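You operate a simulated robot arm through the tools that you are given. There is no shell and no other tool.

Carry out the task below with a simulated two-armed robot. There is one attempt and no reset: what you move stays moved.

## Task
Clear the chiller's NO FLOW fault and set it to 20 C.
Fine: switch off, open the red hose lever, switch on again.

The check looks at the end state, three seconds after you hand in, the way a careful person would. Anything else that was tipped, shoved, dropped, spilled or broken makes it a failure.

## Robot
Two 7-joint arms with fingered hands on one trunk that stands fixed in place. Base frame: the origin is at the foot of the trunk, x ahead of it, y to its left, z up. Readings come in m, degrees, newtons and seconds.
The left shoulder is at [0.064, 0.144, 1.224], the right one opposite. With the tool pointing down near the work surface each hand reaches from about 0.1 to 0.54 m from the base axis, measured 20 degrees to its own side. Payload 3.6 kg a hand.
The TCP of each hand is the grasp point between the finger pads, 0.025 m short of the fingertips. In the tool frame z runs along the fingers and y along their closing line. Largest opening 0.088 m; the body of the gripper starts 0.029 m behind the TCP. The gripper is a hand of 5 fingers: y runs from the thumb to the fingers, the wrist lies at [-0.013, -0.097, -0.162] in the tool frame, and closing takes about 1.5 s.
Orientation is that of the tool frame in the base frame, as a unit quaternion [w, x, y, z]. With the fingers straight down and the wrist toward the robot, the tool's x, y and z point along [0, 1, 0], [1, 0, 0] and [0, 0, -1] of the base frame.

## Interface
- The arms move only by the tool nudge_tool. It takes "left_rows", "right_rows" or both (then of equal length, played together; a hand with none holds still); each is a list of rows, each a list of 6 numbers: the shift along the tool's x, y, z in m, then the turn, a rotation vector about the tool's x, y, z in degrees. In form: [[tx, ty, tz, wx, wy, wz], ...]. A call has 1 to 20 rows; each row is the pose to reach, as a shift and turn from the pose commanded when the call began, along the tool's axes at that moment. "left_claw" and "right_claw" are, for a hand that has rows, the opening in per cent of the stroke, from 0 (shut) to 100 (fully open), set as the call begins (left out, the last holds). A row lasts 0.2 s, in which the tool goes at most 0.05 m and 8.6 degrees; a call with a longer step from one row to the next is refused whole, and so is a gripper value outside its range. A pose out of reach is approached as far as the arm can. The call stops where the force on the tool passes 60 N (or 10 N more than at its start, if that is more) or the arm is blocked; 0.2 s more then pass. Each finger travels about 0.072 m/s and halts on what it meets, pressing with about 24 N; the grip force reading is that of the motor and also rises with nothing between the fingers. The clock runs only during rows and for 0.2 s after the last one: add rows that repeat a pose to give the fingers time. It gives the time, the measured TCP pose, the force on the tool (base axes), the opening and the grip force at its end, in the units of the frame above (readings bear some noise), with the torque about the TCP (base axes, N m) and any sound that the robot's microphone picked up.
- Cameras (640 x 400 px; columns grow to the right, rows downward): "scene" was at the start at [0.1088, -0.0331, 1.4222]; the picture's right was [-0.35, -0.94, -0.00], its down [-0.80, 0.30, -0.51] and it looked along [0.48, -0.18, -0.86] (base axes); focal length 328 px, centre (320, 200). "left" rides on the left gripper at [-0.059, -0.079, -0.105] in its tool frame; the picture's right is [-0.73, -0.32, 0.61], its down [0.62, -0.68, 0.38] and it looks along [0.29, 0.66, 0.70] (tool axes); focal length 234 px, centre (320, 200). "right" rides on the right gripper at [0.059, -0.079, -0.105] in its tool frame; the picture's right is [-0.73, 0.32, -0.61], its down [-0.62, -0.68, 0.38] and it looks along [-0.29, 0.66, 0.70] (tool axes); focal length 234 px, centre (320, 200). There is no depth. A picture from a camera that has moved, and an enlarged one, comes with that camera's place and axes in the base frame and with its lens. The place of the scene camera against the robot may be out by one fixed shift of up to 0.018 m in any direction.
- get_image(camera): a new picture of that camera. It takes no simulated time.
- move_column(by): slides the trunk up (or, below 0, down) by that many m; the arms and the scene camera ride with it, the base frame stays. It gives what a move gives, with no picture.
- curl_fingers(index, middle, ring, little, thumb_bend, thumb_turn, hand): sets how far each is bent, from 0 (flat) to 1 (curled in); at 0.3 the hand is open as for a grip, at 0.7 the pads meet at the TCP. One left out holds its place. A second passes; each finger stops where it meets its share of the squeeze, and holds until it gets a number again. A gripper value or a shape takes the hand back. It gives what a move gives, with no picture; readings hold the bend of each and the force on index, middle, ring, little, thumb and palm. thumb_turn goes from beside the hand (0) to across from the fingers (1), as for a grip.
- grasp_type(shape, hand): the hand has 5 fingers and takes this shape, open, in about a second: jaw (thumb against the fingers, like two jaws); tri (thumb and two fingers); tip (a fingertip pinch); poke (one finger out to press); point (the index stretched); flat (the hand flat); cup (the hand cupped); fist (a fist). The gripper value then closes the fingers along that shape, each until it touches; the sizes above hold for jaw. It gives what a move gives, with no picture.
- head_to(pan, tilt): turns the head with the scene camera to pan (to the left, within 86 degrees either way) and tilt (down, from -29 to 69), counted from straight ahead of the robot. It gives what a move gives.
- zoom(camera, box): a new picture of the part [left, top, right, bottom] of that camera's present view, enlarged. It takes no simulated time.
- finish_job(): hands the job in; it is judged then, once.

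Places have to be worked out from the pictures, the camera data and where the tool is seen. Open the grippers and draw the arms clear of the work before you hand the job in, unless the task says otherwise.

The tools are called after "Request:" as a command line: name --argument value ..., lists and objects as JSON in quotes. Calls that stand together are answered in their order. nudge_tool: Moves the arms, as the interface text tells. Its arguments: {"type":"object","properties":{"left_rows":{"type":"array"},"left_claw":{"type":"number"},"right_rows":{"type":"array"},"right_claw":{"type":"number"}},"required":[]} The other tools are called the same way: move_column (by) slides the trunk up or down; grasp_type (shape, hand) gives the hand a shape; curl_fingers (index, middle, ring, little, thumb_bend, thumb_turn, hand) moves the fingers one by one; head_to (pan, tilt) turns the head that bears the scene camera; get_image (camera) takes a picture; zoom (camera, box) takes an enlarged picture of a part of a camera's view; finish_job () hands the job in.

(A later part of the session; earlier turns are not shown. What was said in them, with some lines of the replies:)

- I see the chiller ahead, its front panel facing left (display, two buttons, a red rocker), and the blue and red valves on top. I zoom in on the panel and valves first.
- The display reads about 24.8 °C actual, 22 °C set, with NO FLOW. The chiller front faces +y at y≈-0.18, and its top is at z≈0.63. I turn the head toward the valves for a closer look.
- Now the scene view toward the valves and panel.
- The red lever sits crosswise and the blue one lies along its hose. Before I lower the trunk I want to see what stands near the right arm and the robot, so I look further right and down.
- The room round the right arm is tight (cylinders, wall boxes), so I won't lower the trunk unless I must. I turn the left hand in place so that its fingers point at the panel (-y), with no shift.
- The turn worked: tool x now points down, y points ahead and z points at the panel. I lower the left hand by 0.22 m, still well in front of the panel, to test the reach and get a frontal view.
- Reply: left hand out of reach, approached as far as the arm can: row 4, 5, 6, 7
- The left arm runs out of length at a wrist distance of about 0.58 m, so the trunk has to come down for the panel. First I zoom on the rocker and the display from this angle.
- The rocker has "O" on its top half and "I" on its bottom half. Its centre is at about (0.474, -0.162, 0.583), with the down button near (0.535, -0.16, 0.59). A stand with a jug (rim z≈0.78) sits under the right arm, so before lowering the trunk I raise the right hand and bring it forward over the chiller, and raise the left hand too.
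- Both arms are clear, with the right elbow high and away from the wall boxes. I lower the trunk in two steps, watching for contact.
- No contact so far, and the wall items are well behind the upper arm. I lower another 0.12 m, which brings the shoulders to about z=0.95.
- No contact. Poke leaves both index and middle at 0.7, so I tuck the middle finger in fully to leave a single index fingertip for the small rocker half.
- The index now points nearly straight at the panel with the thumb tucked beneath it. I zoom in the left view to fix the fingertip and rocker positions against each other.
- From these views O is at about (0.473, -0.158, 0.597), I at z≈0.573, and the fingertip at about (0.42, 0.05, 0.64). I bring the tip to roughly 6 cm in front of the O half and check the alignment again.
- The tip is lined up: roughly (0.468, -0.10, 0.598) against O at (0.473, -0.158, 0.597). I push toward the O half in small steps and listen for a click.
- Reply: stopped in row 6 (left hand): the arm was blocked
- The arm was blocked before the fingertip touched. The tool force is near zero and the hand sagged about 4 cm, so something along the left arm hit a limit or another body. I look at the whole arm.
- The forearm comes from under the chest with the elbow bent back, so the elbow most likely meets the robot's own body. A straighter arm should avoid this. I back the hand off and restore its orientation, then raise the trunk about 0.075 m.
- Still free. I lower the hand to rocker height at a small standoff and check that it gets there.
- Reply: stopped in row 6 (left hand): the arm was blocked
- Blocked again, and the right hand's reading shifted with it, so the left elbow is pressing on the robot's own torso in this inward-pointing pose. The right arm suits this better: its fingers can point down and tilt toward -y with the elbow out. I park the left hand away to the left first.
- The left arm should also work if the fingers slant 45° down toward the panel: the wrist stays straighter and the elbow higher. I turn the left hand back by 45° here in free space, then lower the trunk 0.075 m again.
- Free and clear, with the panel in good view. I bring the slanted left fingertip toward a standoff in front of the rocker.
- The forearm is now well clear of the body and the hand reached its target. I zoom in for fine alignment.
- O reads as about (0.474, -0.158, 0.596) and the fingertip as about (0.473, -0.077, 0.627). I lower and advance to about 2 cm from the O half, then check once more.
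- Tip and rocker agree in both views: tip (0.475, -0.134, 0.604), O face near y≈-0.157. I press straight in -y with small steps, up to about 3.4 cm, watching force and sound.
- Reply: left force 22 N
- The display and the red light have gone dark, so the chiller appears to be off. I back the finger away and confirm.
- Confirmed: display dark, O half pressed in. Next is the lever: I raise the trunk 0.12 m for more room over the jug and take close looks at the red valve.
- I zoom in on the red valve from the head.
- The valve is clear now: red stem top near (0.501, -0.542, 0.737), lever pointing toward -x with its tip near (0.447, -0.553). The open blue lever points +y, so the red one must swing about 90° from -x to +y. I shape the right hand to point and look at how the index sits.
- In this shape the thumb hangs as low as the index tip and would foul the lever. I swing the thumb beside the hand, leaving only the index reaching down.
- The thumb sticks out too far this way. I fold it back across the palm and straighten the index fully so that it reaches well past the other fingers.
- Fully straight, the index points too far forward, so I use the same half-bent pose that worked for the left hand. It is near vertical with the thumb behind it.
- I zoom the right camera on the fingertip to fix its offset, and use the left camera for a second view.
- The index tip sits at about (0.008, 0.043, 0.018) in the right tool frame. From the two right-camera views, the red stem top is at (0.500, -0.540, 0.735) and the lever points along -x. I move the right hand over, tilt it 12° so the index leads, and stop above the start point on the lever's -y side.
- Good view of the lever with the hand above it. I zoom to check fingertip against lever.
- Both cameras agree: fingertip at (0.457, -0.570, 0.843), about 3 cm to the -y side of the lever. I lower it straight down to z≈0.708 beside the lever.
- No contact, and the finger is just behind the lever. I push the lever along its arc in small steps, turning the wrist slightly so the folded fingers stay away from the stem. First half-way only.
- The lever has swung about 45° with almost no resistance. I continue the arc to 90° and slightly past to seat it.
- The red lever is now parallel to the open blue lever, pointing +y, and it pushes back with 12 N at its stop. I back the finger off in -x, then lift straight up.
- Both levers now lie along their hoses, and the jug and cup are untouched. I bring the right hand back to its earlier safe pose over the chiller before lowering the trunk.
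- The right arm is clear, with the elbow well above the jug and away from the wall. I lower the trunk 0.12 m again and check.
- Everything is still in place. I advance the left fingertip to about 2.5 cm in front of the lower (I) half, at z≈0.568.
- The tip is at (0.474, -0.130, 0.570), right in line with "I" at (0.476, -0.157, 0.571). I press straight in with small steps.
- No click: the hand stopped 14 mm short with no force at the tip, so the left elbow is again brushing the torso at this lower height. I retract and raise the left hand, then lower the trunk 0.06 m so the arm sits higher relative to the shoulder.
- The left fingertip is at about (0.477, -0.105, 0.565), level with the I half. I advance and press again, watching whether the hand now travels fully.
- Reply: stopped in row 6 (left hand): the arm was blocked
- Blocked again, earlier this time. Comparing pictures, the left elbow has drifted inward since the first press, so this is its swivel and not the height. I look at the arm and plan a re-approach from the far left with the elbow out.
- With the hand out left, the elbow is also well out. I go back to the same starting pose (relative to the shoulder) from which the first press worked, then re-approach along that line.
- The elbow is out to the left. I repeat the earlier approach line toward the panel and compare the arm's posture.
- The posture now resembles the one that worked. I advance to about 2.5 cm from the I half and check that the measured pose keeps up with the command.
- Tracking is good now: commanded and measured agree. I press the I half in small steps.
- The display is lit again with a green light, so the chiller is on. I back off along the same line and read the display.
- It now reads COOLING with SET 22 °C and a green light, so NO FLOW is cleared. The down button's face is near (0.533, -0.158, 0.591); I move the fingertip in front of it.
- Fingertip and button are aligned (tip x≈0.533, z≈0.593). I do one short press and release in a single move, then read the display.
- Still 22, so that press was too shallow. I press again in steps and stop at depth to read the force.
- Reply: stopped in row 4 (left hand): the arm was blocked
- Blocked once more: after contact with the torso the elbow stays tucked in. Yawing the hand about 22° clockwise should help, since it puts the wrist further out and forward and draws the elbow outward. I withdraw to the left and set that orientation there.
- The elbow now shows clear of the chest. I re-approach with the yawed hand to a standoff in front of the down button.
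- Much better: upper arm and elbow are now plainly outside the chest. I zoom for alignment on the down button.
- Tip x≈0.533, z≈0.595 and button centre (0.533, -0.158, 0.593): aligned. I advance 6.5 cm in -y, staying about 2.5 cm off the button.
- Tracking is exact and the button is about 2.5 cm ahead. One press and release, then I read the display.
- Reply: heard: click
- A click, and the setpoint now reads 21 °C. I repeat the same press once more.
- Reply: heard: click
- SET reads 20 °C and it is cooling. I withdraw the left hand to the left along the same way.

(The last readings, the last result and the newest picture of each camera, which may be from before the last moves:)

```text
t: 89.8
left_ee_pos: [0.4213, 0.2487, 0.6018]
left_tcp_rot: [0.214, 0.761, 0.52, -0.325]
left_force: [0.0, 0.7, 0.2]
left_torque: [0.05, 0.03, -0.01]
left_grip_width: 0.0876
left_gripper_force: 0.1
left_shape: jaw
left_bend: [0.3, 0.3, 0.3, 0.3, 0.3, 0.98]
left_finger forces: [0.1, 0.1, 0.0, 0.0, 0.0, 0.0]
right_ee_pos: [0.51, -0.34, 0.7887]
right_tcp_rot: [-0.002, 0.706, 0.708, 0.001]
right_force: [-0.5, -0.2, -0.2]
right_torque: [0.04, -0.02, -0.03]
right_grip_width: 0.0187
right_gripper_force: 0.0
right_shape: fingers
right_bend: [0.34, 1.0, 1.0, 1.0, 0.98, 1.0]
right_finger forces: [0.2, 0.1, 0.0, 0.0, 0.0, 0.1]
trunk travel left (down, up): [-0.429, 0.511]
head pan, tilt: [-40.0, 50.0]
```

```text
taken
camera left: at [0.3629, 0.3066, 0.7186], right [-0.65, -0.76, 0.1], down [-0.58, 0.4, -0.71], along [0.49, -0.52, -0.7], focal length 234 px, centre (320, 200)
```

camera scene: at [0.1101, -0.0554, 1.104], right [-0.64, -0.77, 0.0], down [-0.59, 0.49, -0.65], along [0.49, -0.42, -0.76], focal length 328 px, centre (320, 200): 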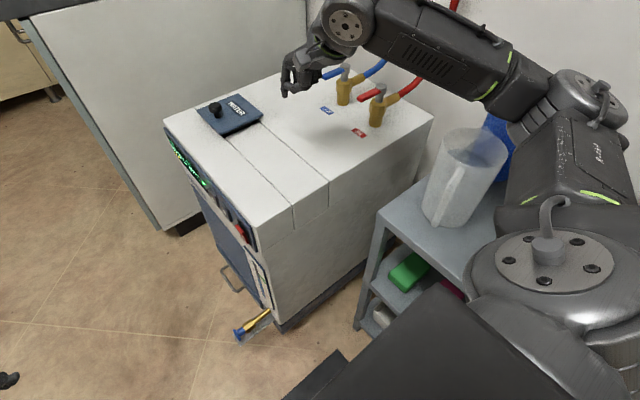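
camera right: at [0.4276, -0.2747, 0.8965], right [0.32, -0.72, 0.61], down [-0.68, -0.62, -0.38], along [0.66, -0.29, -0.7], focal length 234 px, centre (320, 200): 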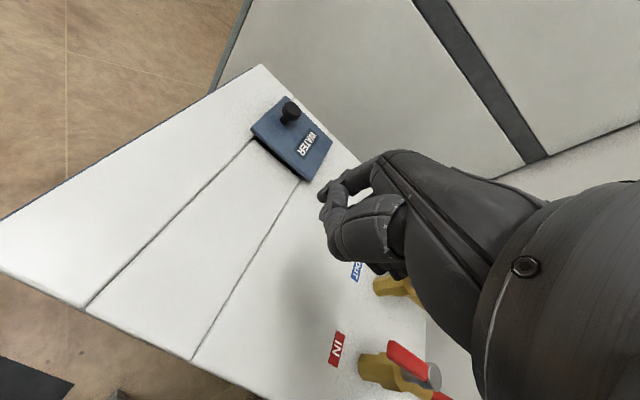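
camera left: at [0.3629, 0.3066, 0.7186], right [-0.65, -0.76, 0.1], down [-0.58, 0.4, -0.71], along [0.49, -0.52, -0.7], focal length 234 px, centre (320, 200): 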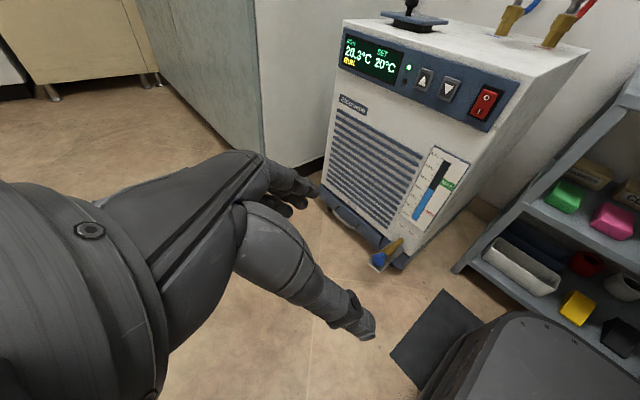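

The display now shows 20.3 °C with SET 20 °C, RUN. I raise the trunk back to its starting height, which lifts the right hand well clear, and open it.

Request:
move_column --by 0.33

Request:
grasp_type --shape "jaw" --hand "right"

Request:
get_image --camera "scene"

Request:
get_image --camera "right"

Request:
get_image --camera "left"

```text
t: 93.0
left_ee_pos: [0.4203, 0.2478, 0.9315]
left_tcp_rot: [0.213, 0.761, 0.519, -0.326]
left_force: [-0.6, 0.3, -0.4]
left_torque: [-0.02, 0.0, -0.03]
left_grip_width: 0.0876
left_gripper_force: 0.0
left_shape: jaw
left_bend: [0.3, 0.3, 0.3, 0.3, 0.3, 0.98]
left_finger forces: [0.0, 0.1, 0.1, 0.0, 0.1, 0.0]
right_ee_pos: [0.5082, -0.3417, 1.1188]
right_tcp_rot: [-0.001, 0.707, 0.707, 0.001]
right_force: [0.0, -0.1, -0.5]
right_torque: [0.0, -0.02, 0.0]
right_grip_width: 0.0184
right_gripper_force: 0.0
right_shape: fingers
right_bend: [0.34, 1.0, 1.0, 1.0, 0.98, 1.0]
right_finger forces: [0.0, 0.0, 0.1, 0.0, 0.0, 0.0]
trunk travel left (down, up): [-0.759, 0.181]
head pan, tilt: [-40.0, 50.0]
```

```text
t: 93.9
left_ee_pos: [0.4206, 0.2475, 0.9317]
left_tcp_rot: [0.213, 0.761, 0.519, -0.326]
left_force: [-0.1, 0.0, 0.6]
left_torque: [-0.02, -0.02, -0.02]
left_grip_width: 0.0876
left_gripper_force: 0.1
left_shape: jaw
left_bend: [0.3, 0.3, 0.3, 0.3, 0.3, 0.98]
left_finger forces: [0.1, 0.1, 0.1, 0.0, 0.0, 0.1]
right_ee_pos: [0.5086, -0.3407, 1.1192]
right_tcp_rot: [-0.001, 0.708, 0.707, 0.002]
right_force: [1.0, -0.1, 0.2]
right_torque: [-0.03, 0.03, -0.01]
right_grip_width: 0.0874
right_gripper_force: 0.0
right_shape: jaw
right_bend: [0.3, 0.3, 0.3, 0.3, 0.3, 0.98]
right_finger forces: [0.1, 0.1, 0.0, 0.0, 0.1, 0.0]
trunk travel left (down, up): [-0.759, 0.181]
head pan, tilt: [-40.0, 50.0]
```

```text
taken
camera scene: at [0.1097, -0.054, 1.434], right [-0.64, -0.77, 0.0], down [-0.59, 0.49, -0.65], along [0.49, -0.42, -0.76], focal length 328 px, centre (320, 200)
```

scene: 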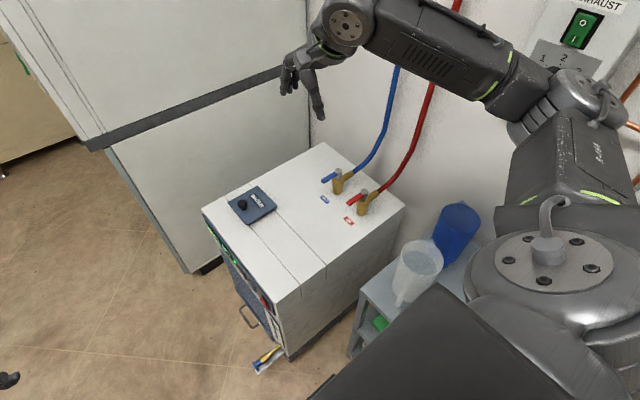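

```text
taken
camera right: at [0.4294, -0.2816, 1.2247], right [0.32, -0.73, 0.6], down [-0.68, -0.62, -0.39], along [0.66, -0.29, -0.7], focal length 234 px, centre (320, 200)
```

right: 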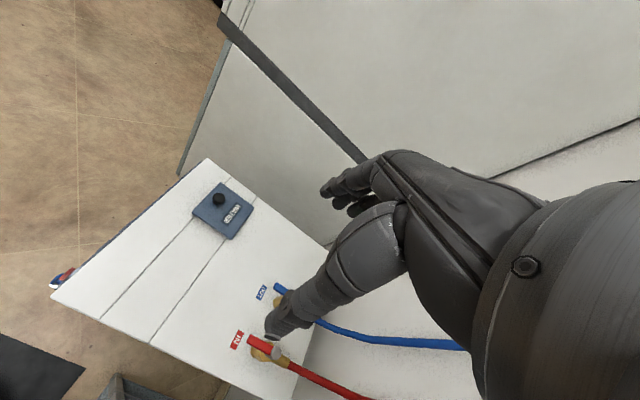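

```text
taken
camera left: at [0.3626, 0.307, 1.0487], right [-0.65, -0.76, 0.1], down [-0.58, 0.4, -0.71], along [0.49, -0.52, -0.7], focal length 234 px, centre (320, 200)
```

left: 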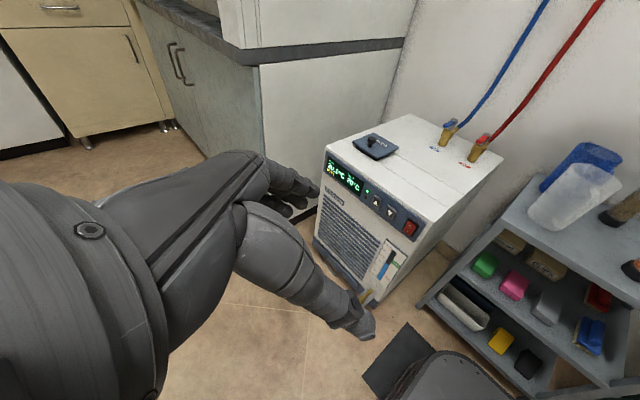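

Everything stands where it was. One last look at the display and valves before I hand in.

Request:
zoom --camera "left" --box '[310, 140, 430, 250]'

Request:
zoom --camera "scene" --box '[300, 150, 420, 250]'

```text
3.64 times, centred on (370, 195) of left
camera zoom: at [0.3626, 0.307, 1.0487], right [-0.65, -0.76, 0.1], down [-0.58, 0.4, -0.71], along [0.49, -0.52, -0.7], focal length 852 px, centre (138, 218)
```

zoom: 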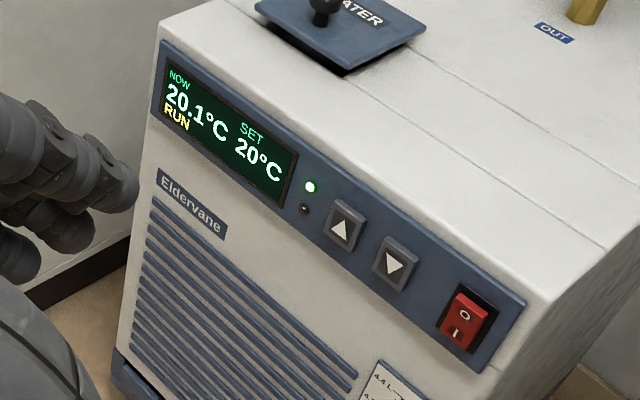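

```text
4.00 times, centred on (360, 200) of scene
camera zoom: at [0.1097, -0.054, 1.434], right [-0.64, -0.77, 0.0], down [-0.59, 0.49, -0.65], along [0.49, -0.42, -0.76], focal length 1311 px, centre (160, 200)
```

zoom: 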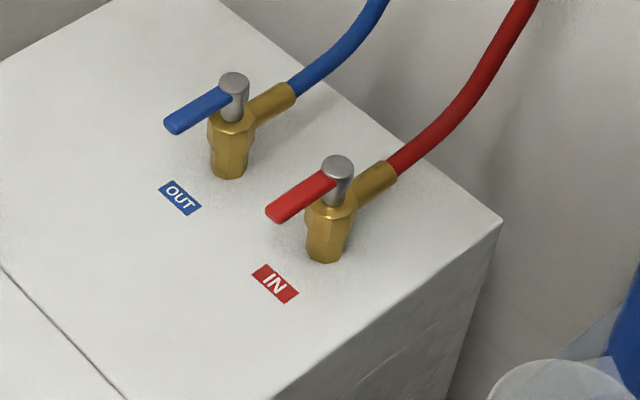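

The chiller reads 20.1 °C with SET 20 °C, RUN and a green light. Both levers are open, nothing else has moved, and both hands are open and clear, so I hand in.

Request:
finish_job

```text
The job is handed in.
```

The chiller's NO FLOW fault is cleared and it is set to 20 °C. At the last look before I handed in, the display read 20.1 °C with SET 20 °C, RUN and a green light.

- **Steps:** I switched the chiller off, opened the red hose lever so it lies in line with its hose like the blue one, and switched it on again. Two presses of the down button then took the setpoint from 22 to 20.
- **Blocked presses:** The left arm stopped short several times on the way to the front panel, most likely from its elbow meeting the robot's own body. The fingertip felt no contact in those attempts, and the display stayed at 22.
- **Surroundings:** The jug, blue cup, hoses and the rest of the bench look undisturbed in the final pictures. Both hands are open and clear of the chiller.
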